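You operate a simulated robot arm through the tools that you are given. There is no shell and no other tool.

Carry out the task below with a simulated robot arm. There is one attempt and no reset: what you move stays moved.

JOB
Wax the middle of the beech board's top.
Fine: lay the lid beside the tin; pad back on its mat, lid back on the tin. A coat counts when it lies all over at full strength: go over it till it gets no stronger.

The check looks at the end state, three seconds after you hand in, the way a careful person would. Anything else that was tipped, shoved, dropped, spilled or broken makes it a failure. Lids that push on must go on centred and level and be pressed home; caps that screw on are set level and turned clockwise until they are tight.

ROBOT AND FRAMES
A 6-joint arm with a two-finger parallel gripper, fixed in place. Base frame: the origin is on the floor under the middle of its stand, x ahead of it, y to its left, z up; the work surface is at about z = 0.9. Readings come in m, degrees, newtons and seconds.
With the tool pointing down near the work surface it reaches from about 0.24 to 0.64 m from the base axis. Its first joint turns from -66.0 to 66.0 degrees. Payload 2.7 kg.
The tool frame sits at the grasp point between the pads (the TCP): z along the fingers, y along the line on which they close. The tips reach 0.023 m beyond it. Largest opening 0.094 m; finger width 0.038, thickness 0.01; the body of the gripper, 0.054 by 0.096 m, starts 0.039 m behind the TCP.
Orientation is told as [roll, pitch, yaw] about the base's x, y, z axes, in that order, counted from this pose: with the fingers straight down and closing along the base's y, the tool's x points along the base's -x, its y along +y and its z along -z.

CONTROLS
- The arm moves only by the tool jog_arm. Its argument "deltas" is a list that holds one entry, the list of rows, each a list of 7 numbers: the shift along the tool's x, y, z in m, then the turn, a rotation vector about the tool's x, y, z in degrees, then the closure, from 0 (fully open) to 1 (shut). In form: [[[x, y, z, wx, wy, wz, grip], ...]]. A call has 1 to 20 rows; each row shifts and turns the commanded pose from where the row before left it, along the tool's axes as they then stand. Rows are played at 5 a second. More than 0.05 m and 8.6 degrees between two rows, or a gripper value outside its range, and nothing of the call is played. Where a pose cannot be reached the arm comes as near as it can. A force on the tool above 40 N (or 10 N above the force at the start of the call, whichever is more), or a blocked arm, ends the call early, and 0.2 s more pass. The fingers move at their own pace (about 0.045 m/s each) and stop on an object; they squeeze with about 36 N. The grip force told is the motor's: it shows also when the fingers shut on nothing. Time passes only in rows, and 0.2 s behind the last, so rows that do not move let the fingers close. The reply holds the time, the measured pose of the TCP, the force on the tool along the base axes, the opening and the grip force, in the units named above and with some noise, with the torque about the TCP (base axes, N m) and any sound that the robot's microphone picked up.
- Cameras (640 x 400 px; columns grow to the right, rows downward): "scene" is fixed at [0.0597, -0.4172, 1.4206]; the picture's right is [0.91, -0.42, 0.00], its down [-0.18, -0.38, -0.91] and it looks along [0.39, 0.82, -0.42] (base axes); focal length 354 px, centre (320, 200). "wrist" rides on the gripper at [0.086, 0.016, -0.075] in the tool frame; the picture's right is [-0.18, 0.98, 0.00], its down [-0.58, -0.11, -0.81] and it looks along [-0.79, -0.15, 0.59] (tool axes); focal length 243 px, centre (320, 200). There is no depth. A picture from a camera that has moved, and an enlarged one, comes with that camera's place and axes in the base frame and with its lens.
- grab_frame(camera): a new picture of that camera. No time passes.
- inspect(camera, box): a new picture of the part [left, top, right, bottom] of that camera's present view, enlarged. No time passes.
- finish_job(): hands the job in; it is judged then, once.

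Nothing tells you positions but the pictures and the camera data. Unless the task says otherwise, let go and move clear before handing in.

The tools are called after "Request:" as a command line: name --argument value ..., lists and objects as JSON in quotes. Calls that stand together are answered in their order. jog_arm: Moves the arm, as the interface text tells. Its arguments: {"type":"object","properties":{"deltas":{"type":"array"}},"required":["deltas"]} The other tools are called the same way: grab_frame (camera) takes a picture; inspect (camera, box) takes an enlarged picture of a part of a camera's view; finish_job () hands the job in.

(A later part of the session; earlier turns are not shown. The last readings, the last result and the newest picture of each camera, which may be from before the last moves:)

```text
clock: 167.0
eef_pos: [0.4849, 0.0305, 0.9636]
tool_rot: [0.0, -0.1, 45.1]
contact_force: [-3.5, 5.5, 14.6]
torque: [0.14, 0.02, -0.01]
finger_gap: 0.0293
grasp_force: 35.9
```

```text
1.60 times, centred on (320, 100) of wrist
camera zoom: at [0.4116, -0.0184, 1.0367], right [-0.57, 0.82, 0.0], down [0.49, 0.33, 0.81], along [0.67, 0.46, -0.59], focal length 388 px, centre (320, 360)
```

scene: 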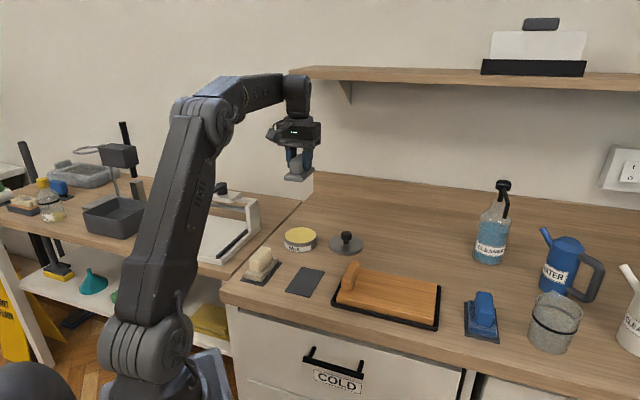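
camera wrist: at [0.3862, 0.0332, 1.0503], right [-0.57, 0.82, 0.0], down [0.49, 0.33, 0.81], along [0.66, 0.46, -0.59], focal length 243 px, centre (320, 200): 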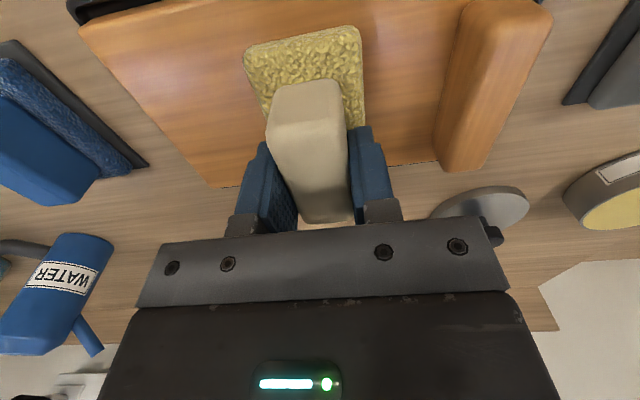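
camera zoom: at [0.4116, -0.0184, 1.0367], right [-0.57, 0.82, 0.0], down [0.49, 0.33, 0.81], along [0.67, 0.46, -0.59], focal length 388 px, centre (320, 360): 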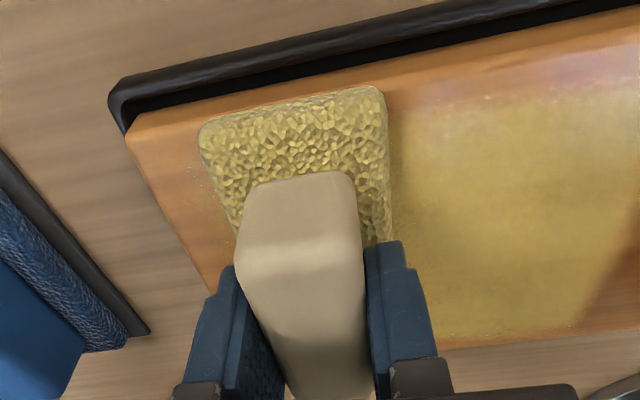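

The front strip filled in well. Next a pass down the centre line, same way.

Request:
jog_arm --deltas '[[[0, 0, -0.004, 0, 0, 0, 1], [-0.011, 0.03, 0, 0, 0, 0, 1], [0, 0.03, 0, 0, 0, 0, 1], [0, 0.028, 0, 0, 0, 0, 1], [0, 0, 0.003, 0, 0, 0, 1], [0, 0, 0.0007, 0, 0, 0, 1], [0, 0, 0, 0, 0, 0, 1]]]'

Request:
jog_arm --deltas '[[[0, -0.01, 0.0001, 0, 0, 0, 1], [0, -0.01, 0, 0, 0, 0, 1], [0, -0.01, 0, 0, 0, 0, 1], [0, 0, 0, 0, 0, 0, 1]]]'

Request:
jog_arm --deltas '[[[0, -0.01, 0, 0, 0, 0, 1], [0, -0.01, 0, 0, 0, 0, 1], [0, -0.01, 0, 0, 0, 0, 1], [0, -0.01, 0, 0, 0, 0, 1], [0, -0.01, 0, 0, 0, 0, 1], [0, -0.008, 0, 0, 0, 0, 1], [0, 0, 0, 0, 0, 0, 1]]]'

Request:
inspect --camera "scene" --box '[325, 235, 450, 335]'

```text
clock: 168.6
eef_pos: [0.431, 0.1013, 0.9627]
tool_rot: [0.0, 0.0, 45.0]
contact_force: [0.2, -0.3, -0.6]
torque: [0.0, 0.02, 0.03]
finger_gap: 0.0293
grasp_force: 36.0
```

```text
clock: 169.6
eef_pos: [0.4523, 0.0807, 0.9629]
tool_rot: [-0.1, -0.2, 45.1]
contact_force: [-0.3, 0.9, 1.7]
torque: [0.05, 0.01, 0.03]
finger_gap: 0.0293
grasp_force: 36.1
```

```text
clock: 171.2
eef_pos: [0.4933, 0.0388, 0.9631]
tool_rot: [-0.2, -0.1, 45.0]
contact_force: [-1.8, 3.3, 6.7]
torque: [0.13, 0.07, 0.04]
finger_gap: 0.0293
grasp_force: 35.9
```

```text
4.00 times, centred on (388, 285) of scene
camera zoom: at [0.0596, -0.4171, 1.4206], right [0.91, -0.42, 0.0], down [-0.18, -0.38, -0.91], along [0.39, 0.82, -0.42], focal length 1415 px, centre (50, -140)
```

zoom: 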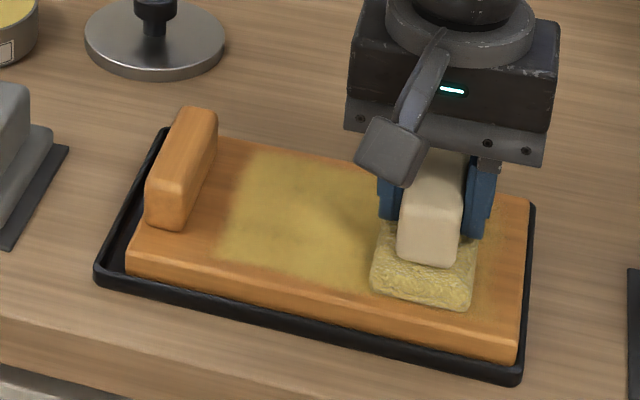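

Request:
jog_arm --deltas '[[[0, 0, -0.004, 0, 0, 0, 1], [-0.01, 0.03, 0, 0, 0, 0, 1], [0, 0.03, 0, 0, 0, 0, 1], [0, 0.03, 0, 0, 0, 0, 1], [0, 0, 0.003, 0, 0, 0, 1], [0, 0, 0.001, 0, 0, 0, 1], [0, 0, 0.0004, 0, 0, 0, 1], [0, 0, 0, 0, 0, 0, 1]]]'

Request:
jog_arm --deltas '[[[0, -0.01, 0, 0, 0, 0, 1], [0, -0.01, 0, 0, 0, 0, 1], [0, -0.01, 0, 0, 0, 0, 1], [0, 0, 0, 0, 0, 0, 1]]]'

Request:
jog_arm --deltas '[[[0, -0.01, 0, 0, 0, 0, 1], [0, -0.01, 0, 0, 0, 0, 1], [0, -0.01, 0, 0, 0, 0, 1], [0, -0.01, 0, 0, 0, 0, 1], [0, -0.01, 0, 0, 0, 0, 1], [0, -0.01, 0, 0, 0, 0, 1], [0, 0, 0, 0, 0, 0, 1]]]'

```text
clock: 173.0
eef_pos: [0.4361, 0.1086, 0.9635]
tool_rot: [-0.2, 0.0, 45.1]
contact_force: [-6.7, -3.8, 21.8]
torque: [-0.26, 0.41, -0.03]
finger_gap: 0.0293
grasp_force: 36.7
```

```text
clock: 174.0
eef_pos: [0.4581, 0.088, 0.9642]
tool_rot: [-0.1, -0.1, 45.1]
contact_force: [-4.1, 6.3, 15.0]
torque: [0.23, 0.0, 0.07]
finger_gap: 0.0294
grasp_force: 36.3
```

```text
clock: 175.6
eef_pos: [0.4996, 0.0462, 0.9629]
tool_rot: [0.0, 0.1, 45.1]
contact_force: [-3.0, 2.6, 9.0]
torque: [0.23, -0.07, 0.09]
finger_gap: 0.0292
grasp_force: 35.7
```

Request:
jog_arm --deltas '[[[0, 0, -0.004, 0, 0, 0, 1], [0.021, 0.03, 0, 0, 0, 0, 1], [0, 0.03, 0, 0, 0, 0, 1], [0, 0.03, 0, 0, 0, 0, 1], [0, 0, 0.003, 0, 0, 0, 1], [0, 0, 0.0008, 0, 0, 0, 1], [0, 0, 0, 0, 0, 0, 1]]]'

Request:
jog_arm --deltas '[[[0, -0.01, 0, 0, 0, 0, 1], [0, -0.01, 0, 0, 0, 0, 1], [0, -0.01, 0, 0, 0, 0, 1], [0, 0, 0, 0, 0, 0, 1]]]'

Request:
jog_arm --deltas '[[[0, -0.01, 0, 0, 0, 0, 1], [0, -0.01, 0, 0, 0, 0, 1], [0, -0.01, 0, 0, 0, 0, 1], [0, -0.01, 0, 0, 0, 0, 1], [0, -0.01, 0, 0, 0, 0, 1], [0, -0.01, 0, 0, 0, 0, 1], [0, 0, 0, 0, 0, 0, 1]]]'

Request:
inspect --camera "scene" --box '[325, 235, 450, 335]'

Request:
inspect --camera "wrist" --box '[120, 0, 520, 200]'

```text
clock: 177.2
eef_pos: [0.4217, 0.094, 0.9633]
tool_rot: [0.0, -0.2, 45.0]
contact_force: [-6.8, 2.0, 12.5]
torque: [0.0, 0.26, -0.05]
finger_gap: 0.0292
grasp_force: 35.6
```

```text
clock: 178.2
eef_pos: [0.4418, 0.0739, 0.9636]
tool_rot: [0.0, 0.0, 45.1]
contact_force: [0.0, 0.1, -0.6]
torque: [0.01, 0.0, -0.03]
finger_gap: 0.0291
grasp_force: 35.7
```

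```text
clock: 179.8
eef_pos: [0.4843, 0.0309, 0.9626]
tool_rot: [-0.1, -0.2, 45.1]
contact_force: [-3.1, 4.2, 10.5]
torque: [0.11, 0.16, -0.06]
finger_gap: 0.0291
grasp_force: 36.2
```

```text
4.00 times, centred on (388, 285) of scene
camera zoom: at [0.0595, -0.4171, 1.4206], right [0.91, -0.42, 0.0], down [-0.18, -0.38, -0.91], along [0.39, 0.82, -0.42], focal length 1415 px, centre (50, -140)
```

zoom: 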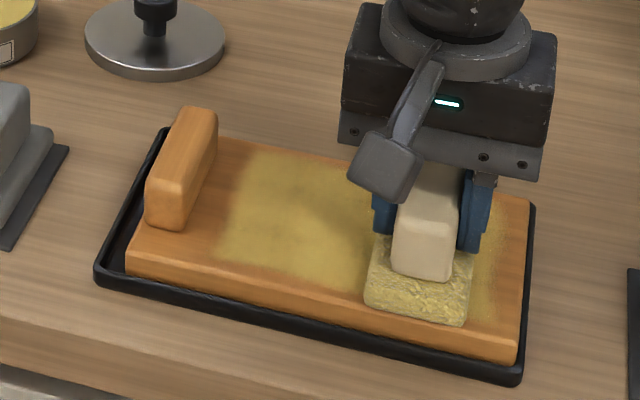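

```text
1.60 times, centred on (320, 100) of wrist
camera zoom: at [0.4108, -0.0182, 1.0363], right [-0.57, 0.82, 0.0], down [0.49, 0.33, 0.81], along [0.67, 0.46, -0.59], focal length 388 px, centre (320, 360)
```

zoom: 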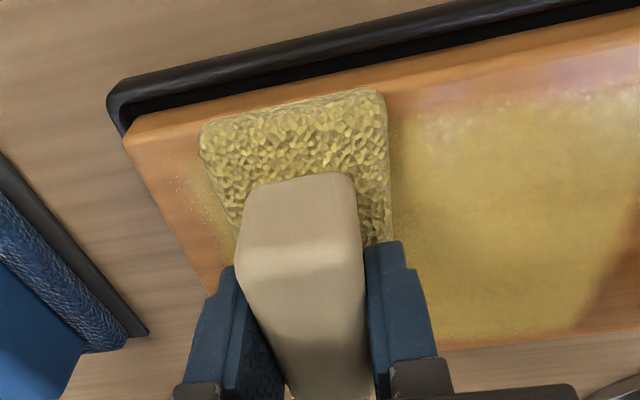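

Lift off and inspect the coat all over.

Request:
jog_arm --deltas '[[[0, 0, -0.004, 0, 0, 0, 1], [0, 0, -0.03, 0, 0, 0, 1], [0, 0, -0.045, 0, 0, 0, 1], [0, 0, -0.04, 0, 0, 0, 1], [-0.03, 0.035, 0, 0, 0, 0, 1], [-0.03, 0.035, 0, 0, 0, 0, 1], [-0.03, 0.035, 0, 0, 0, 0, 1], [-0.02, 0.03, 0, 0, 0, 0, 1], [0, 0, 0, 0, 0, 0, 1]]]'

Request:
inspect --camera "scene" --box '[335, 255, 445, 335]'

Request:
inspect --camera "scene" --box '[360, 265, 430, 315]'

```text
clock: 181.8
eef_pos: [0.4671, 0.206, 1.0813]
tool_rot: [0.1, 0.0, 45.1]
contact_force: [-0.5, 0.6, -1.2]
torque: [0.0, 0.04, 0.0]
finger_gap: 0.029
grasp_force: 35.8
```

```text
5.00 times, centred on (390, 295) of scene
camera zoom: at [0.0598, -0.4172, 1.4206], right [0.91, -0.42, 0.0], down [-0.18, -0.38, -0.91], along [0.39, 0.82, -0.42], focal length 1769 px, centre (-30, -275)
```

zoom: 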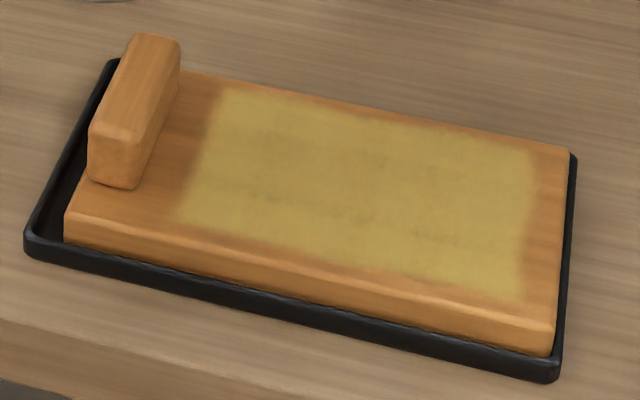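

```text
8.00 times, centred on (395, 290) of scene
camera zoom: at [0.0598, -0.4172, 1.4206], right [0.91, -0.42, 0.0], down [-0.18, -0.38, -0.91], along [0.39, 0.82, -0.42], focal length 2831 px, centre (-280, -520)
```

zoom: 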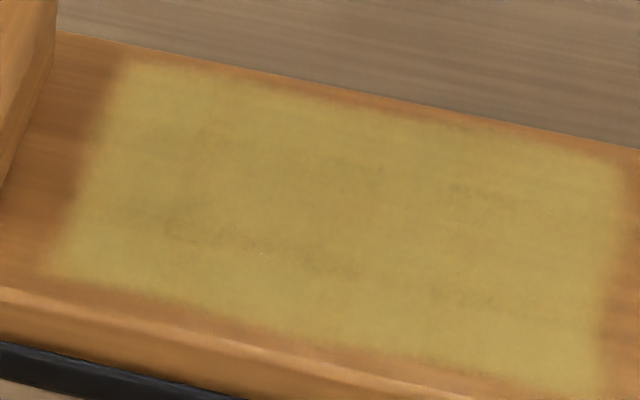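

The coat lies evenly over most of the clear top, with slightly weaker mottling toward the left-centre. I'll reload once more and go over it again to be sure it's at full strength.

Request:
jog_arm --deltas '[[[-0.0095, 0.0369, 0, 0, 0, 0, 1], [-0.0095, 0.0369, 0, 0, 0, 0, 1], [-0.0095, 0.0369, 0, 0, 0, 0, 1], [-0.0095, 0.0369, 0, 0, 0, 0, 1], [-0.0095, 0.0369, 0, 0, 0, 0, 1], [0, 0, 0.045, 0, 0, 0, 1], [0, 0, 0.045, 0, 0, 0, 1], [0, 0, 0.01, 0, 0, 0, 1], [0, 0, 0, 0, 0, 0, 1], [0, 0, 0, 0, 0, 0, 1]]]'

Request:
jog_arm --deltas '[[[0, 0, 0, 0, 0, 0, 1]]]'

```text
clock: 184.0
eef_pos: [0.3695, 0.367, 0.9787]
tool_rot: [0.0, 0.1, 45.0]
contact_force: [-0.3, 0.7, -0.8]
torque: [0.01, -0.02, 0.0]
finger_gap: 0.0291
grasp_force: 36.1
```

```text
clock: 184.4
eef_pos: [0.3703, 0.3666, 0.9801]
tool_rot: [0.0, 0.0, 45.0]
contact_force: [0.3, 0.6, -0.9]
torque: [-0.03, -0.03, 0.01]
finger_gap: 0.0293
grasp_force: 35.9
```

Request:
jog_arm --deltas '[[[-0.0032, 0.002, 0.003, 0, 0, 0, 1], [0, 0, 0.003, 0, 0, 0, 1], [0, 0, 0.001, 0, 0, 0, 1], [0, 0, 0, 0, 0, 0, 1]]]'

Request:
jog_arm --deltas '[[[0, 0, 0.0008, 0, 0, 0, 1], [0, 0, 0, 0, 0, 0, 1]]]'

Request:
jog_arm --deltas '[[[0, 0, 0.0006, 0, 0, 0, 1], [0, 0, 0, 0, 0, 0, 1]]]'

```text
clock: 185.4
eef_pos: [0.3708, 0.3706, 0.9746]
tool_rot: [0.1, 0.0, 45.2]
contact_force: [-0.2, 0.2, -0.5]
torque: [0.0, -0.02, -0.01]
finger_gap: 0.0292
grasp_force: 36.3
```

```text
clock: 186.0
eef_pos: [0.3709, 0.3711, 0.9736]
tool_rot: [0.0, 0.0, 45.1]
contact_force: [-0.4, 0.0, -1.2]
torque: [0.01, 0.04, -0.03]
finger_gap: 0.0292
grasp_force: 36.4
```

```text
clock: 186.6
eef_pos: [0.3696, 0.3709, 0.9729]
tool_rot: [-0.1, 0.0, 45.1]
contact_force: [-0.1, -0.7, 0.0]
torque: [0.04, -0.03, -0.02]
finger_gap: 0.0291
grasp_force: 36.1
```

Request:
jog_arm --deltas '[[[0, 0, 0.0006, 0, 0, 0, 1], [0, 0, 0, 0, 0, 0, 1]]]'

Request:
jog_arm --deltas '[[[0, 0, 0.0006, 0, 0, 0, 1], [0, 0, 0, 0, 0, 0, 1]]]'

Request:
jog_arm --deltas '[[[0, 0, 0.0006, 0, 0, 0, 1], [0, 0, 0, 0, 0, 0, 1]]]'

```text
clock: 187.2
eef_pos: [0.3713, 0.3712, 0.9717]
tool_rot: [0.0, 0.0, 45.1]
contact_force: [1.5, 0.6, -0.2]
torque: [-0.01, 0.0, -0.02]
finger_gap: 0.029
grasp_force: 35.8
```

```text
clock: 187.8
eef_pos: [0.3705, 0.3712, 0.9711]
tool_rot: [0.0, 0.1, 45.1]
contact_force: [0.2, 0.4, -1.2]
torque: [0.01, 0.01, 0.01]
finger_gap: 0.0294
grasp_force: 36.3
```

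```text
clock: 188.4
eef_pos: [0.3722, 0.371, 0.9715]
tool_rot: [-0.1, -0.1, 45.1]
contact_force: [-0.5, 0.4, -1.3]
torque: [0.0, 0.0, -0.04]
finger_gap: 0.0291
grasp_force: 35.9
```

Request:
jog_arm --deltas '[[[0, 0, 0.0006, 0, 0, 0, 1], [0, 0, 0, 0, 0, 0, 1]]]'

Request:
jog_arm --deltas '[[[0, 0, 0.0006, 0, 0, 0, 1], [0, 0, 0, 0, 0, 0, 1]]]'

Request:
inspect --camera "scene" --box '[270, 190, 330, 260]'

```text
clock: 189.0
eef_pos: [0.3724, 0.3716, 0.9699]
tool_rot: [0.0, 0.0, 45.1]
contact_force: [-1.3, 0.7, 1.9]
torque: [0.06, -0.01, 0.03]
finger_gap: 0.029
grasp_force: 35.9
```

```text
clock: 189.6
eef_pos: [0.372, 0.3724, 0.9698]
tool_rot: [-0.1, -0.3, 45.1]
contact_force: [-1.7, -1.2, 11.5]
torque: [-0.27, 0.18, -0.04]
finger_gap: 0.0291
grasp_force: 35.5
```

```text
5.71 times, centred on (300, 225) of scene
camera zoom: at [0.0596, -0.4174, 1.4205], right [0.91, -0.42, 0.0], down [-0.18, -0.38, -0.91], along [0.39, 0.82, -0.42], focal length 2022 px, centre (434, 57)
```

zoom: 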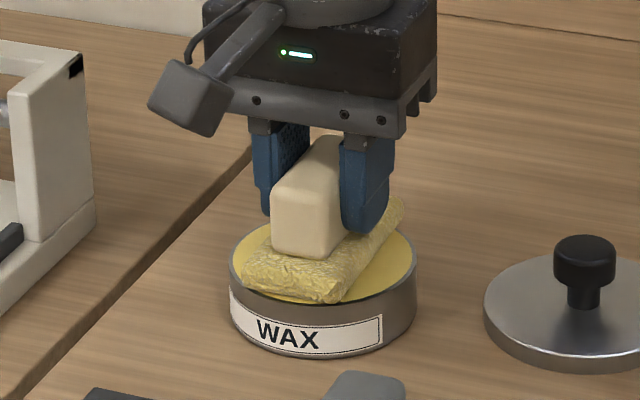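

Request:
jog_arm --deltas '[[[0, 0, 0, 0, 0, 5, 1], [0, 0, 0, 0, 0, -5, 1], [0, 0, 0, 0, 0, -5, 1], [0, 0, 0, 0, 0, 5, 1], [0, 0, -0.003, 0, 0, 0, 1], [0, 0, -0.03, 0, 0, 0, 1], [0, 0, -0.045, 0, 0, 0, 1], [0.0235, -0.0385, 0, 0, 0, 0, 1], [0.0235, -0.0385, 0, 0, 0, 0, 1], [0.0235, -0.0385, 0, 0, 0, 0, 1], [0.0235, -0.0385, 0, 0, 0, 0, 1], [0.0235, -0.0385, 0, 0, 0, 0, 1], [0.0235, -0.0385, 0, 0, 0, 0, 1], [0, 0, 0.04, 0, 0, 0, 1], [0, 0, 0.04, 0, 0, 0, 1], [0, 0, 0.002, 0, 0, 0, 1], [0, 0, 0, 0, 0, 0, 1]]]'

Request:
inspect --camera "wrist" --box '[120, 0, 520, 200]'

Request:
inspect --camera "scene" --box '[325, 235, 450, 335]'

```text
clock: 193.2
eef_pos: [0.4358, 0.1073, 0.9651]
tool_rot: [-0.1, 0.0, 45.1]
contact_force: [0.2, -0.6, -0.3]
torque: [0.06, -0.02, 0.04]
finger_gap: 0.0291
grasp_force: 35.5
```

```text
1.60 times, centred on (320, 100) of wrist
camera zoom: at [0.3624, 0.0579, 1.039], right [-0.57, 0.82, 0.0], down [0.49, 0.33, 0.81], along [0.67, 0.46, -0.59], focal length 388 px, centre (320, 360)
```

zoom: 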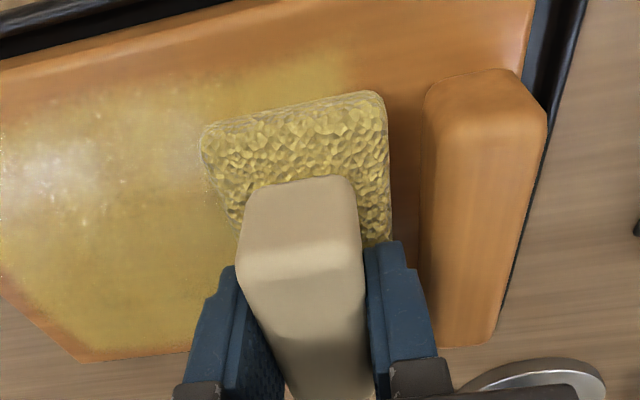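

```text
4.00 times, centred on (388, 285) of scene
camera zoom: at [0.0598, -0.4172, 1.4206], right [0.91, -0.42, 0.0], down [-0.18, -0.38, -0.91], along [0.39, 0.82, -0.42], focal length 1415 px, centre (50, -140)
```

zoom: 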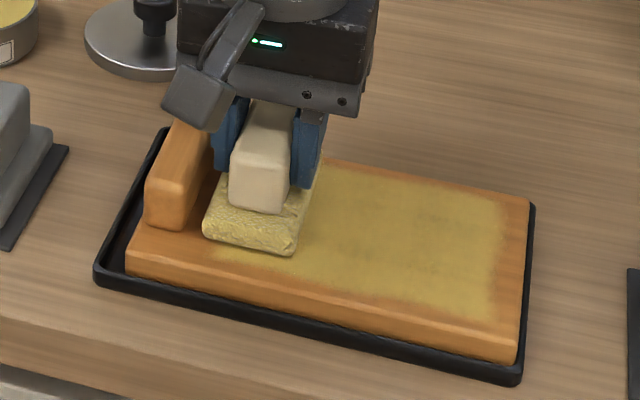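

Request:
jog_arm --deltas '[[[0, 0, 0.0015, 0, 0, 0, 1], [0, 0, 0, 0, 0, 0, 1]]]'

Request:
jog_arm --deltas '[[[0, 0, 0.0008, 0, 0, 0, 1], [0, 0, 0, 0, 0, 0, 1]]]'

Request:
jog_arm --deltas '[[[0, 0, 0.0006, 0, 0, 0, 1], [0, 0, 0, 0, 0, 0, 1]]]'

Request:
jog_arm --deltas '[[[0, 0, 0.0006, 0, 0, 0, 1], [0, 0, 0, 0, 0, 0, 1]]]'

```text
clock: 193.8
eef_pos: [0.4356, 0.1085, 0.9639]
tool_rot: [0.0, 0.0, 45.1]
contact_force: [-0.3, 0.3, -0.6]
torque: [0.0, -0.02, 0.02]
finger_gap: 0.0292
grasp_force: 36.2
```

```text
clock: 194.4
eef_pos: [0.4346, 0.1086, 0.9642]
tool_rot: [0.0, 0.0, 45.2]
contact_force: [0.5, 1.1, -1.1]
torque: [-0.02, 0.01, 0.0]
finger_gap: 0.0293
grasp_force: 36.5
```

```text
clock: 195.0
eef_pos: [0.435, 0.108, 0.9632]
tool_rot: [-0.1, 0.0, 45.1]
contact_force: [-0.3, -0.4, -0.3]
torque: [0.03, 0.02, 0.0]
finger_gap: 0.0293
grasp_force: 35.5
```

```text
clock: 195.6
eef_pos: [0.4357, 0.109, 0.9631]
tool_rot: [-0.1, -0.2, 45.0]
contact_force: [-2.6, -1.3, 5.8]
torque: [0.14, -0.03, 0.06]
finger_gap: 0.0291
grasp_force: 36.0
```

Contact (6 N). Slightly firmer, then stroke right along this line.

Request:
jog_arm --deltas '[[[0, -0.01, 0.0002, 0, 0, 0, 1], [0, -0.01, 0, 0, 0, 0, 1], [0, -0.01, 0, 0, 0, 0, 1], [0, 0, 0, 0, 0, 0, 1]]]'

Request:
jog_arm --deltas '[[[0, -0.01, 0, 0, 0, 0, 1], [0, -0.01, 0, 0, 0, 0, 1], [0, -0.01, 0, 0, 0, 0, 1], [0, -0.01, 0, 0, 0, 0, 1], [0, -0.01, 0, 0, 0, 0, 1], [0, -0.01, 0, 0, 0, 0, 1], [0, 0, 0, 0, 0, 0, 1]]]'

Request:
jog_arm --deltas '[[[0, 0, -0.004, 0, 0, 0, 1], [0.012, 0.03, 0, 0, 0, 0, 1], [0, 0.03, 0, 0, 0, 0, 1], [0, 0.03, 0, 0, 0, 0, 1], [0, 0, 0.003, 0, 0, 0, 1], [0, 0, 0.001, 0, 0, 0, 1], [0, 0, 0, 0, 0, 0, 1]]]'

```text
clock: 196.6
eef_pos: [0.4563, 0.0885, 0.9627]
tool_rot: [-0.2, -0.1, 45.0]
contact_force: [-4.0, 4.7, 14.3]
torque: [0.16, 0.16, 0.02]
finger_gap: 0.0293
grasp_force: 35.5
```

```text
clock: 198.2
eef_pos: [0.499, 0.0442, 0.9634]
tool_rot: [0.1, 0.0, 45.2]
contact_force: [-2.1, 2.3, 8.5]
torque: [0.29, -0.18, 0.09]
finger_gap: 0.0293
grasp_force: 36.2
```

```text
clock: 199.8
eef_pos: [0.4278, 0.1015, 0.9638]
tool_rot: [-0.1, -0.1, 45.1]
contact_force: [0.2, -0.1, 5.0]
torque: [-0.05, 0.09, -0.02]
finger_gap: 0.0292
grasp_force: 35.8
```

Request:
jog_arm --deltas '[[[0, -0.01, 0.0003, 0, 0, 0, 1], [0, -0.01, 0, 0, 0, 0, 1], [0, -0.01, 0, 0, 0, 0, 1], [0, 0, 0, 0, 0, 0, 1]]]'

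Request:
jog_arm --deltas '[[[0, -0.01, 0, 0, 0, 0, 1], [0, -0.01, 0, 0, 0, 0, 1], [0, -0.01, 0, 0, 0, 0, 1], [0, -0.01, 0, 0, 0, 0, 1], [0, -0.01, 0, 0, 0, 0, 1], [0, -0.01, 0, 0, 0, 0, 1], [0, 0, 0, 0, 0, 0, 1]]]'

Request:
jog_arm --deltas '[[[0, 0, -0.004, 0, 0, 0, 1], [0.008, 0.03, 0, 0, 0, 0, 1], [0, 0.03, 0, 0, 0, 0, 1], [0, 0.03, 0, 0, 0, 0, 1], [0, 0, 0.003, 0, 0, 0, 1], [0, 0, 0.001, 0, 0, 0, 1], [0, 0, 0, 0, 0, 0, 1]]]'

```text
clock: 200.8
eef_pos: [0.4487, 0.0788, 0.9636]
tool_rot: [0.0, 0.0, 45.2]
contact_force: [-1.2, 2.0, 5.6]
torque: [0.2, -0.11, 0.05]
finger_gap: 0.0291
grasp_force: 36.0
```

```text
clock: 202.4
eef_pos: [0.4897, 0.0357, 0.9626]
tool_rot: [0.0, -0.1, 45.1]
contact_force: [-2.2, 2.1, 5.6]
torque: [0.06, 0.11, 0.03]
finger_gap: 0.0293
grasp_force: 36.4
```

```text
clock: 204.0
eef_pos: [0.4198, 0.0945, 0.9623]
tool_rot: [-0.1, -0.1, 45.0]
contact_force: [-5.3, -0.1, 11.8]
torque: [-0.04, 0.2, -0.05]
finger_gap: 0.0291
grasp_force: 36.1
```

Request:
jog_arm --deltas '[[[0, -0.01, 0.0003, 0, 0, 0, 1], [0, -0.01, 0, 0, 0, 0, 1], [0, -0.01, 0, 0, 0, 0, 1], [0, 0, 0, 0, 0, 0, 1]]]'

Request:
jog_arm --deltas '[[[0, -0.01, 0, 0, 0, 0, 1], [0, -0.01, 0, 0, 0, 0, 1], [0, -0.01, 0, 0, 0, 0, 1], [0, -0.01, 0, 0, 0, 0, 1], [0, -0.01, 0, 0, 0, 0, 1], [0, -0.01, 0, 0, 0, 0, 1], [0, 0, 0, 0, 0, 0, 1]]]'

Request:
jog_arm --deltas '[[[0, 0, -0.004, 0, 0, 0, 1], [0, 0, -0.03, 0, 0, 0, 1], [0, 0, -0.045, 0, 0, 0, 1], [0, 0, -0.04, 0, 0, 0, 1], [-0.03, 0.035, 0, 0, 0, 0, 1], [-0.03, 0.035, 0, 0, 0, 0, 1], [-0.03, 0.035, 0, 0, 0, 0, 1], [-0.02, 0.03, 0, 0, 0, 0, 1], [0, 0, 0, 0, 0, 0, 1]]]'

Request:
inspect --camera "scene" --box '[335, 255, 445, 335]'

Request:
inspect --camera "scene" --box '[360, 265, 430, 315]'

```text
clock: 205.0
eef_pos: [0.4427, 0.0718, 0.9628]
tool_rot: [-0.1, -0.1, 45.0]
contact_force: [-7.5, 8.6, 22.5]
torque: [0.1, 0.35, -0.09]
finger_gap: 0.0292
grasp_force: 36.6
```

```text
clock: 206.6
eef_pos: [0.4839, 0.032, 0.9625]
tool_rot: [0.0, -0.1, 45.1]
contact_force: [-6.7, 7.3, 23.1]
torque: [0.2, 0.14, 0.01]
finger_gap: 0.0295
grasp_force: 36.2
```

```text
clock: 208.6
eef_pos: [0.4654, 0.2055, 1.0807]
tool_rot: [0.0, -0.1, 45.1]
contact_force: [0.0, -0.2, -1.1]
torque: [0.01, 0.01, 0.01]
finger_gap: 0.0291
grasp_force: 36.2
```

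```text
5.00 times, centred on (390, 295) of scene
camera zoom: at [0.0598, -0.4172, 1.4206], right [0.91, -0.42, 0.0], down [-0.18, -0.38, -0.91], along [0.39, 0.82, -0.42], focal length 1769 px, centre (-30, -275)
```

zoom: 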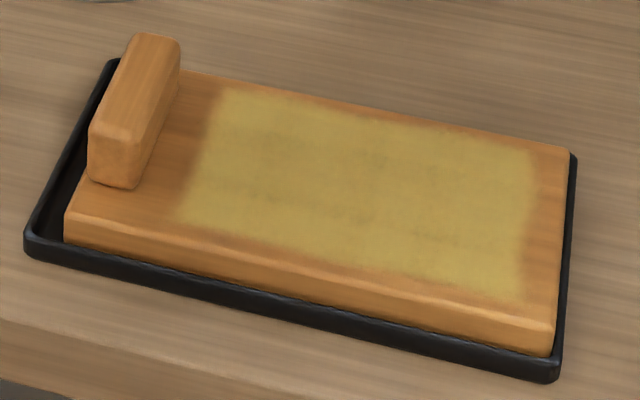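

```text
8.00 times, centred on (395, 290) of scene
camera zoom: at [0.0598, -0.4172, 1.4206], right [0.91, -0.42, 0.0], down [-0.18, -0.38, -0.91], along [0.39, 0.82, -0.42], focal length 2831 px, centre (-280, -520)
```

zoom: 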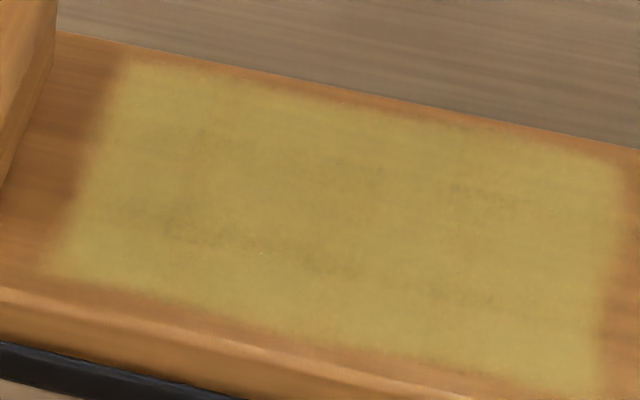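

Only faint mottling remains, somewhat lighter than before. I'll make another full round of passes to see whether it gets any stronger.

Request:
jog_arm --deltas '[[[0.0297, -0.0157, 0, 0, 0, 0, 1], [0.0297, -0.0157, 0, 0, 0, 0, 1], [0.0297, -0.0157, 0, 0, 0, 0, 1], [0, 0, 0.045, 0, 0, 0, 1], [0, 0, 0.045, 0, 0, 0, 1], [0, 0, 0.026, 0, 0, 0, 1], [0, 0, 0, 0, 0, 0, 1], [0, 0, 0, 0, 0, 0, 1]]]'

Request:
jog_arm --deltas '[[[0, 0, 0.001, 0, 0, 0, 1], [0, 0, 0, 0, 0, 0, 1]]]'

Request:
jog_arm --deltas '[[[0, 0, 0.0006, 0, 0, 0, 1], [0, 0, 0, 0, 0, 0, 1]]]'

Request:
inspect --camera "wrist" --box '[120, 0, 520, 200]'

```text
clock: 210.4
eef_pos: [0.4378, 0.1082, 0.964]
tool_rot: [0.1, 0.0, 45.2]
contact_force: [0.1, 0.1, -0.8]
torque: [0.0, 0.0, 0.02]
finger_gap: 0.029
grasp_force: 35.6
```

```text
clock: 211.0
eef_pos: [0.4371, 0.1088, 0.9632]
tool_rot: [0.0, -0.2, 45.1]
contact_force: [0.1, 0.0, -0.7]
torque: [-0.02, 0.02, -0.02]
finger_gap: 0.0292
grasp_force: 35.7
```

```text
clock: 211.6
eef_pos: [0.4376, 0.1073, 0.964]
tool_rot: [0.0, 0.0, 45.0]
contact_force: [0.2, 0.0, -0.5]
torque: [0.01, -0.03, 0.03]
finger_gap: 0.0292
grasp_force: 36.0
```

```text
1.60 times, centred on (320, 100) of wrist
camera zoom: at [0.364, 0.0585, 1.0366], right [-0.57, 0.82, 0.0], down [0.49, 0.33, 0.81], along [0.67, 0.46, -0.59], focal length 388 px, centre (320, 360)
```

zoom: 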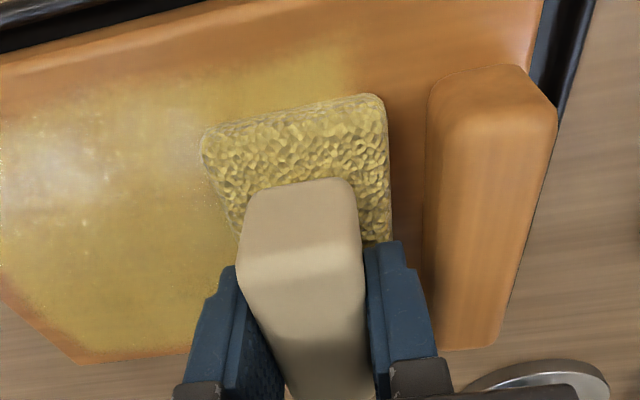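

Request:
jog_arm --deltas '[[[0, 0, 0.0008, 0, 0, 0, 1], [0, 0, 0, 0, 0, 0, 1]]]'

Request:
jog_arm --deltas '[[[0, 0, 0.0005, 0, 0, 0, 1], [0, 0, 0, 0, 0, 0, 1]]]'

```text
clock: 212.2
eef_pos: [0.4377, 0.1088, 0.962]
tool_rot: [0.0, -0.1, 45.2]
contact_force: [0.0, -0.9, -0.3]
torque: [0.0, 0.0, -0.01]
finger_gap: 0.0291
grasp_force: 35.4
```

```text
clock: 212.8
eef_pos: [0.4375, 0.1079, 0.9627]
tool_rot: [0.0, 0.0, 45.1]
contact_force: [-0.2, -0.1, 1.9]
torque: [0.04, -0.04, -0.02]
finger_gap: 0.0293
grasp_force: 35.9
```

Request:
jog_arm --deltas '[[[0, 0, 0.0006, 0, 0, 0, 1], [0, -0.01, 0, 0, 0, 0, 1], [0, -0.01, 0, 0, 0, 0, 1], [0, -0.01, 0, 0, 0, 0, 1], [0, -0.01, 0, 0, 0, 0, 1], [0, -0.01, 0, 0, 0, 0, 1], [0, -0.01, 0, 0, 0, 0, 1], [0, -0.01, 0, 0, 0, 0, 1], [0, -0.01, 0, 0, 0, 0, 1], [0, -0.01, 0, 0, 0, 0, 1], [0, 0, 0, 0, 0, 0, 1]]]'

Request:
jog_arm --deltas '[[[0, 0, -0.004, 0, 0, 0, 1], [0.008, 0.03, 0, 0, 0, 0, 1], [0, 0.03, 0, 0, 0, 0, 1], [0, 0.03, 0, 0, 0, 0, 1], [0, 0, 0.003, 0, 0, 0, 1], [0, 0, 0.001, 0, 0, 0, 1], [0, -0.01, 0.0002, 0, 0, 0, 1], [0, -0.01, 0, 0, 0, 0, 1], [0, -0.01, 0, 0, 0, 0, 1], [0, -0.01, 0, 0, 0, 0, 1], [0, -0.01, 0, 0, 0, 0, 1], [0, -0.01, 0, 0, 0, 0, 1], [0, -0.01, 0, 0, 0, 0, 1], [0, -0.01, 0, 0, 0, 0, 1], [0, -0.01, 0, 0, 0, 0, 1], [0, 0, 0, 0, 0, 0, 1]]]'

Request:
jog_arm --deltas '[[[0, 0, -0.004, 0, 0, 0, 1], [0.006, 0.03, 0, 0, 0, 0, 1], [0, 0.03, 0, 0, 0, 0, 1], [0, 0.03, 0, 0, 0, 0, 1], [0, 0, 0.003, 0, 0, 0, 1], [0, 0, 0.001, 0, 0, 0, 1], [0, -0.01, 0, 0, 0, 0, 1], [0, -0.01, 0, 0, 0, 0, 1], [0, -0.01, 0, 0, 0, 0, 1], [0, -0.01, 0, 0, 0, 0, 1], [0, -0.01, 0, 0, 0, 0, 1], [0, -0.01, 0, 0, 0, 0, 1], [0, -0.01, 0, 0, 0, 0, 1], [0, -0.01, 0, 0, 0, 0, 1], [0, -0.01, 0, 0, 0, 0, 1], [0, 0, 0, 0, 0, 0, 1]]]'

Request:
inspect --camera "scene" --box '[325, 235, 450, 335]'

```text
clock: 215.2
eef_pos: [0.5008, 0.0433, 0.962]
tool_rot: [-0.1, -0.2, 45.0]
contact_force: [-7.7, 8.5, 26.7]
torque: [0.19, 0.27, -0.02]
finger_gap: 0.0289
grasp_force: 36.5
```

```text
clock: 218.6
eef_pos: [0.495, 0.039, 0.9631]
tool_rot: [-0.2, -0.1, 45.2]
contact_force: [-8.0, 5.9, 21.1]
torque: [0.35, -0.07, 0.09]
finger_gap: 0.0292
grasp_force: 35.7
```

```text
clock: 222.0
eef_pos: [0.4925, 0.0354, 0.9623]
tool_rot: [-0.1, -0.1, 45.0]
contact_force: [-8.8, 8.2, 27.2]
torque: [0.2, 0.21, -0.01]
finger_gap: 0.0294
grasp_force: 36.1
```

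```text
4.00 times, centred on (388, 285) of scene
camera zoom: at [0.0591, -0.417, 1.4207], right [0.91, -0.42, 0.0], down [-0.18, -0.38, -0.91], along [0.39, 0.82, -0.42], focal length 1415 px, centre (50, -140)
```

zoom: 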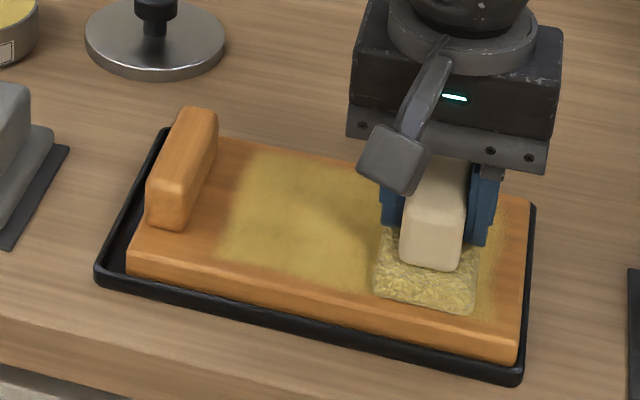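

Request:
jog_arm --deltas '[[[0, 0, -0.0045, 0, 0, 0, 1], [0.007, 0.03, 0, 0, 0, 0, 1], [0, 0.03, 0, 0, 0, 0, 1], [0, 0.03, 0, 0, 0, 0, 1], [0, 0, 0.003, 0, 0, 0, 1], [0, 0, 0.001, 0, 0, 0, 1], [0, -0.01, 0, 0, 0, 0, 1], [0, -0.01, 0, 0, 0, 0, 1], [0, -0.01, 0, 0, 0, 0, 1], [0, -0.01, 0, 0, 0, 0, 1], [0, -0.01, 0, 0, 0, 0, 1], [0, -0.01, 0, 0, 0, 0, 1], [0, -0.01, 0, 0, 0, 0, 1], [0, -0.01, 0, 0, 0, 0, 1], [0, -0.01, 0, 0, 0, 0, 1], [0, 0, 0, 0, 0, 0, 1]]]'

Request:
jog_arm --deltas '[[[0, 0, -0.004, 0, 0, 0, 1], [0, 0, -0.03, 0, 0, 0, 1], [0, 0, -0.045, 0, 0, 0, 1], [0, 0, -0.04, 0, 0, 0, 1], [-0.03, 0.035, 0, 0, 0, 0, 1], [-0.03, 0.035, 0, 0, 0, 0, 1], [-0.03, 0.035, 0, 0, 0, 0, 1], [-0.02, 0.03, 0, 0, 0, 0, 1], [0, 0, 0, 0, 0, 0, 1]]]'

Request:
inspect --camera "scene" --box '[335, 255, 445, 335]'

Request:
inspect --camera "scene" --box '[360, 265, 430, 315]'

```text
clock: 225.4
eef_pos: [0.4866, 0.0302, 0.9617]
tool_rot: [0.0, -0.2, 45.1]
contact_force: [-4.2, 5.0, 13.0]
torque: [0.19, 0.11, -0.03]
finger_gap: 0.0292
grasp_force: 36.2
```

```text
clock: 227.4
eef_pos: [0.4709, 0.2016, 1.0817]
tool_rot: [0.0, 0.0, 45.2]
contact_force: [-0.3, 0.2, -0.8]
torque: [0.01, -0.02, -0.02]
finger_gap: 0.0296
grasp_force: 36.1
```

```text
5.00 times, centred on (390, 295) of scene
camera zoom: at [0.0598, -0.4172, 1.4206], right [0.91, -0.42, 0.0], down [-0.18, -0.38, -0.91], along [0.39, 0.82, -0.42], focal length 1769 px, centre (-30, -275)
```

zoom: 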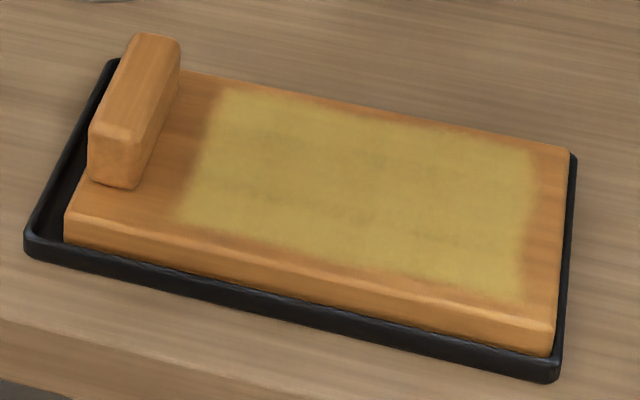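

```text
8.00 times, centred on (395, 290) of scene
camera zoom: at [0.0598, -0.4172, 1.4206], right [0.91, -0.42, 0.0], down [-0.18, -0.38, -0.91], along [0.39, 0.82, -0.42], focal length 2831 px, centre (-280, -520)
```

zoom: 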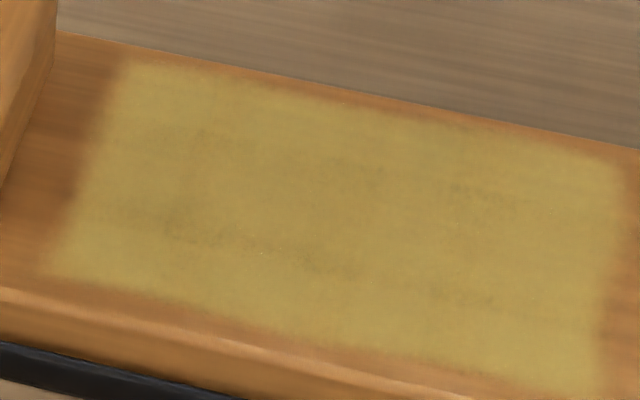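

No further change from the last round – the coat is at full strength over the middle. The board sits ~6 mm right of where it first lay in its tray, so I'll use the pad's grip to ease it back to the left.

Request:
jog_arm --deltas '[[[0.0328, -0.0246, 0, 0, 0, 0, 1], [0.0328, -0.0246, 0, 0, 0, 0, 1], [0.0328, -0.0246, 0, 0, 0, 0, 1], [0, 0, 0.045, 0, 0, 0, 1], [0, 0, 0.045, 0, 0, 0, 1], [0, 0, 0.0265, 0, 0, 0, 1], [0, 0, 0, 0, 0, 0, 1], [0, 0, 0, 0, 0, 0, 1]]]'

Request:
jog_arm --deltas '[[[0, 0, 0.001, 0, 0, 0, 1], [0, 0, 0, 0, 0, 0, 1]]]'

Request:
jog_arm --deltas '[[[0, 0, 0.0007, 0, 0, 0, 1], [0, 0, 0, 0, 0, 0, 1]]]'

Request:
jog_arm --deltas '[[[0, 0, 0.0007, 0, 0, 0, 1], [0, 0, 0, 0, 0, 0, 1]]]'

```text
clock: 229.2
eef_pos: [0.451, 0.0808, 0.9625]
tool_rot: [0.0, -0.1, 45.1]
contact_force: [0.2, -0.2, 0.2]
torque: [-0.01, 0.03, -0.02]
finger_gap: 0.029
grasp_force: 35.7
```

```text
clock: 229.8
eef_pos: [0.4517, 0.0799, 0.9632]
tool_rot: [0.0, 0.0, 45.0]
contact_force: [0.0, 0.4, -0.8]
torque: [-0.03, 0.0, -0.02]
finger_gap: 0.0293
grasp_force: 35.8
```

```text
clock: 230.4
eef_pos: [0.4524, 0.0799, 0.9622]
tool_rot: [0.0, 0.1, 45.1]
contact_force: [-0.1, 0.6, -0.3]
torque: [-0.05, -0.01, -0.02]
finger_gap: 0.0291
grasp_force: 35.5
```

```text
clock: 231.0
eef_pos: [0.4522, 0.0808, 0.9623]
tool_rot: [-0.1, -0.1, 45.1]
contact_force: [1.5, 1.1, 2.8]
torque: [0.14, -0.01, 0.0]
finger_gap: 0.029
grasp_force: 36.1
```

Request:
jog_arm --deltas '[[[0, 0, 0.0008, 0, 0, 0, 1], [0, 0.003, 0, 0, 0, 0, 1], [0, 0.003, 0, 0, 0, 0, 1], [0, 0.003, 0, 0, 0, 0, 1], [0, 0, 0, 0, 0, 0, 1]]]'

Request:
inspect --camera "scene" --box '[335, 255, 445, 335]'

```text
clock: 232.2
eef_pos: [0.4449, 0.0868, 0.961]
tool_rot: [-0.1, -0.2, 45.0]
contact_force: [4.6, -2.0, 12.9]
torque: [-0.09, -0.02, 0.06]
finger_gap: 0.0293
grasp_force: 35.9
```

```text
5.00 times, centred on (390, 295) of scene
camera zoom: at [0.0597, -0.4173, 1.4205], right [0.91, -0.42, 0.0], down [-0.18, -0.38, -0.91], along [0.39, 0.82, -0.42], focal length 1769 px, centre (-30, -275)
```

zoom: 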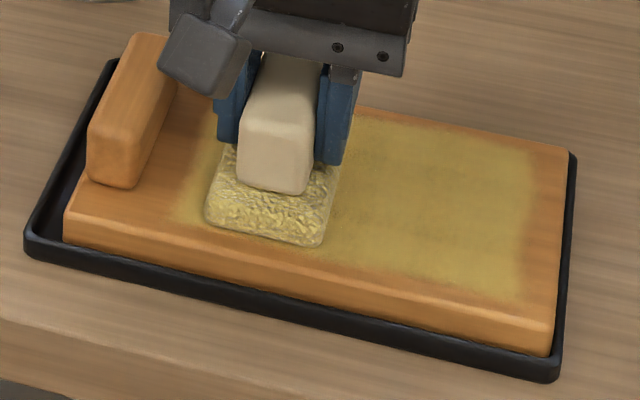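

The waxed surface is slippery now, so the pad slid instead. I'll lift off a few mm and nudge the board left by its block with the side of the finger, gently.

Request:
jog_arm --deltas '[[[0, 0, -0.005, 0, 0, 0, 1], [0, 0.012, 0, 0, 0, 0, 1], [0, 0.01, 0, 0, 0, 0, 1], [0, 0.005, 0, 0, 0, 0, 1], [0, 0, 0, 0, 0, 0, 1], [0, 0, 0, 0, 0, 0, 1]]]'

Request:
inspect --camera "scene" --box '[335, 245, 445, 335]'

Request:
grab_frame --camera "wrist"

```text
clock: 233.6
eef_pos: [0.4255, 0.1063, 0.9648]
tool_rot: [-0.1, -0.1, 45.0]
contact_force: [-0.3, 0.8, -1.0]
torque: [-0.03, 0.01, 0.0]
finger_gap: 0.0292
grasp_force: 35.7
```

```text
4.44 times, centred on (390, 290) of scene
camera zoom: at [0.0598, -0.4172, 1.4206], right [0.91, -0.42, 0.0], down [-0.18, -0.38, -0.91], along [0.39, 0.82, -0.42], focal length 1573 px, centre (9, -200)
```

zoom: 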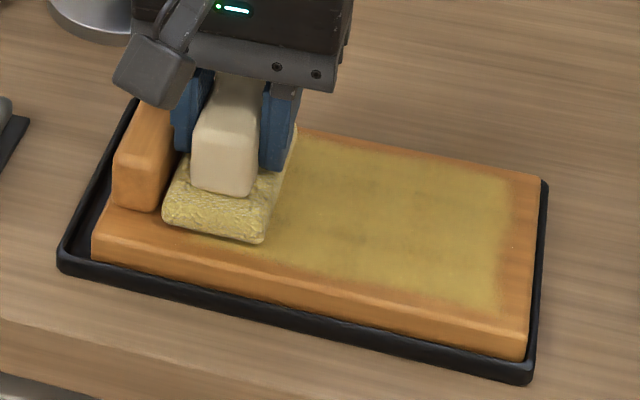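

```text
taken
camera wrist: at [0.3523, 0.057, 1.0392], right [-0.57, 0.82, 0.0], down [0.49, 0.33, 0.81], along [0.67, 0.46, -0.59], focal length 243 px, centre (320, 200)
```

wrist: 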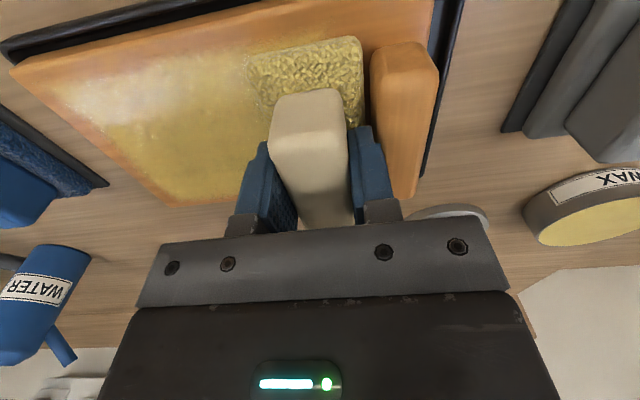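

Request:
jog_arm --deltas '[[[0, 0.002, 0, 0, 0, 0, 1], [0, 0.002, 0, 0, 0, 0, 1], [0, 0.002, 0, 0, 0, 0, 1], [0, 0, 0, 0, 0, 0, 1]]]'

Request:
jog_arm --deltas '[[[0, 0.002, 0, 0, 0, 0, 1], [0, 0.002, 0, 0, 0, 0, 1], [0, 0, 0, 0, 0, 0, 1]]]'

Request:
inspect --camera "scene" --box '[335, 255, 445, 335]'

```text
clock: 234.6
eef_pos: [0.4211, 0.1106, 0.9658]
tool_rot: [0.1, 0.0, 45.2]
contact_force: [0.9, -0.9, -0.5]
torque: [0.02, 0.0, -0.02]
finger_gap: 0.0292
grasp_force: 36.3
```

```text
clock: 235.4
eef_pos: [0.4181, 0.1129, 0.9659]
tool_rot: [0.0, 0.1, 45.2]
contact_force: [1.1, -0.4, -0.7]
torque: [-0.03, 0.01, -0.04]
finger_gap: 0.0294
grasp_force: 36.4
```

```text
5.00 times, centred on (390, 295) of scene
camera zoom: at [0.0598, -0.4172, 1.4206], right [0.91, -0.42, 0.0], down [-0.18, -0.38, -0.91], along [0.39, 0.82, -0.42], focal length 1769 px, centre (-30, -275)
```

zoom: 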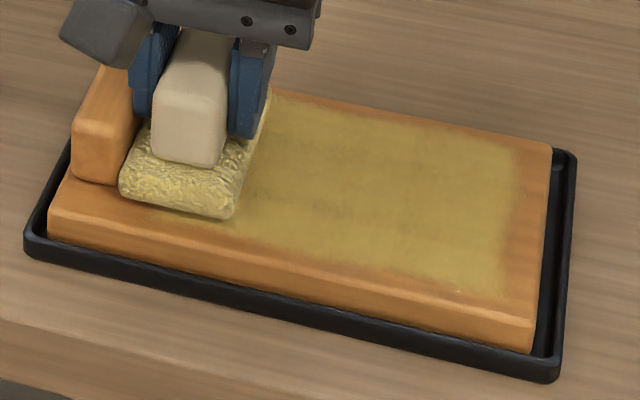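

The board is back near the middle of its tray and the coat looks good. Now I back off, lift, and carry the pad to its own mat.

Request:
jog_arm --deltas '[[[0, -0.006, 0, 0, 0, 0, 1], [0, 0, -0.03, 0, 0, 0, 1], [0, 0, -0.035, 0, 0, 0, 1], [0, 0, -0.03, 0, 0, 0, 1], [0, 0.044, 0, 0, 0, 0, 1], [0, 0.044, 0, 0, 0, 0, 1], [0, 0.044, 0, 0, 0, 0, 1], [0, 0.044, 0, 0, 0, 0, 1], [0, 0.044, 0, 0, 0, 0, 1], [0, 0.043, 0, 0, 0, 0, 1], [0, 0, 0.04, 0, 0, 0, 1], [0, 0, 0.04, 0, 0, 0, 1], [0, 0, 0, 0, 0, 0, 1], [0, 0, 0, 0, 0, 0, 1]]]'

Request:
jog_arm --deltas '[[[0, 0, 0, 0, 0, 0, 1]]]'

Request:
inspect --camera "scene" --box '[225, 215, 305, 300]'

Request:
inspect --camera "wrist" --box '[220, 0, 420, 150]'

```text
clock: 238.4
eef_pos: [0.2353, 0.2947, 0.9812]
tool_rot: [0.1, 0.0, 45.1]
contact_force: [0.9, -1.0, -0.1]
torque: [0.04, -0.01, 0.0]
finger_gap: 0.0291
grasp_force: 36.4
```

```text
clock: 238.8
eef_pos: [0.2349, 0.293, 0.9826]
tool_rot: [0.0, 0.0, 45.0]
contact_force: [0.9, 0.4, -0.4]
torque: [0.0, 0.01, 0.03]
finger_gap: 0.0292
grasp_force: 35.9
```

```text
4.71 times, centred on (265, 258) of scene
camera zoom: at [0.0598, -0.4172, 1.4206], right [0.91, -0.42, 0.0], down [-0.18, -0.38, -0.91], along [0.39, 0.82, -0.42], focal length 1665 px, centre (579, -71)
```

zoom: 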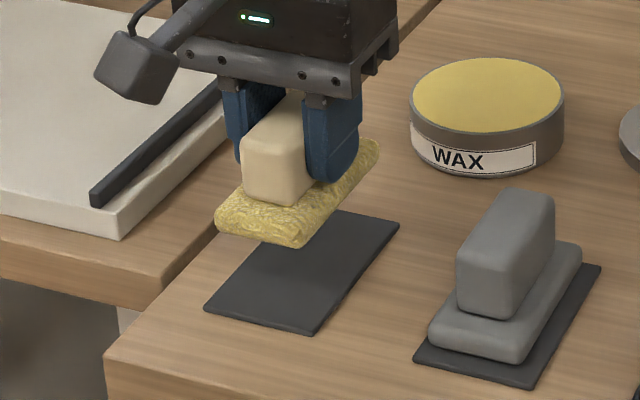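

```text
2.67 times, centred on (320, 75) of wrist
camera zoom: at [0.1621, 0.2448, 1.0554], right [-0.57, 0.82, 0.0], down [0.49, 0.33, 0.81], along [0.67, 0.46, -0.59], focal length 647 px, centre (320, 533)
```

zoom: 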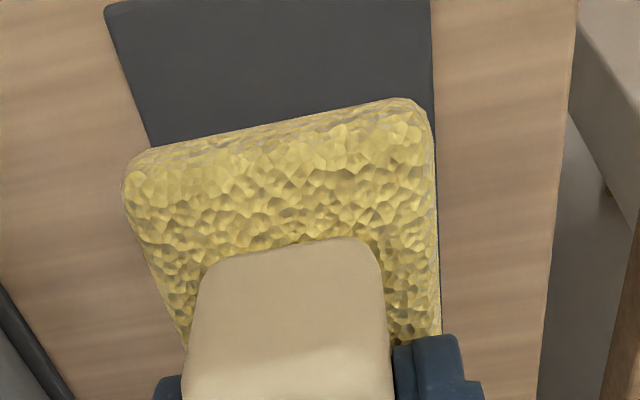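

Request:
jog_arm --deltas '[[[0, 0, 0.018, 0, 0, 0, 1], [0, 0, 0.014, 0, 0, 0, 1], [0, 0, 0, 0, 0, 0, 1]]]'

Request:
inspect --camera "scene" --box '[236, 240, 288, 290]'

Request:
inspect --camera "wrist" --box '[220, 0, 420, 150]'

```text
clock: 239.6
eef_pos: [0.2373, 0.2936, 0.9498]
tool_rot: [0.0, -0.1, 45.1]
contact_force: [0.7, 0.3, -0.8]
torque: [0.01, 0.0, 0.01]
finger_gap: 0.0289
grasp_force: 36.1
```

```text
8.00 times, centred on (262, 265) of scene
camera zoom: at [0.0598, -0.4172, 1.4206], right [0.91, -0.42, 0.0], down [-0.18, -0.38, -0.91], along [0.39, 0.82, -0.42], focal length 2831 px, centre (784, -320)
```

zoom: 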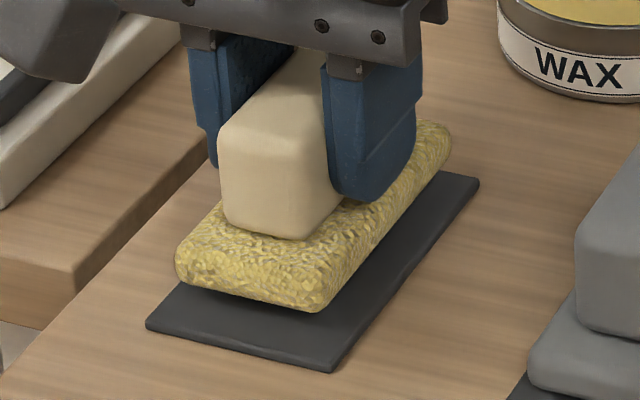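

```text
2.67 times, centred on (320, 75) of wrist
camera zoom: at [0.1624, 0.2453, 1.0234], right [-0.57, 0.82, 0.0], down [0.49, 0.33, 0.81], along [0.67, 0.46, -0.59], focal length 647 px, centre (320, 533)
```

zoom: 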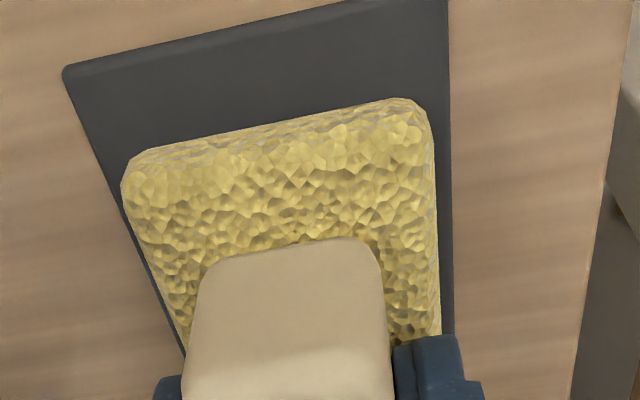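

The pad lines up with how it first lay on its mat. Lower gently to contact.

Request:
jog_arm --deltas '[[[0, 0, 0.003, 0, 0, 0, 1], [0, 0, 0.002, 0, 0, 0, 1], [0, 0, 0, 0, 0, 0, 1]]]'

Request:
jog_arm --deltas '[[[0, 0, 0.001, 0, 0, 0, 1], [0, 0, 0, 0, 0, 0, 1]]]'

Request:
jog_arm --deltas '[[[0, 0, 0.0007, 0, 0, 0, 1], [0, 0, 0, 0, 0, 0, 1]]]'

```text
clock: 240.4
eef_pos: [0.2339, 0.2959, 0.9427]
tool_rot: [-0.1, 0.0, 45.1]
contact_force: [-0.5, 0.2, -0.6]
torque: [0.0, 0.01, -0.05]
finger_gap: 0.0292
grasp_force: 36.2
```

```text
clock: 241.0
eef_pos: [0.2365, 0.2955, 0.9438]
tool_rot: [-0.1, -0.2, 45.1]
contact_force: [-4.7, -2.0, 11.1]
torque: [0.05, 0.07, -0.01]
finger_gap: 0.0291
grasp_force: 35.9
```

```text
clock: 241.6
eef_pos: [0.2366, 0.2949, 0.9436]
tool_rot: [0.0, -0.3, 45.1]
contact_force: [-8.9, -4.5, 28.8]
torque: [-0.24, 0.41, -0.03]
finger_gap: 0.0291
grasp_force: 35.4
```

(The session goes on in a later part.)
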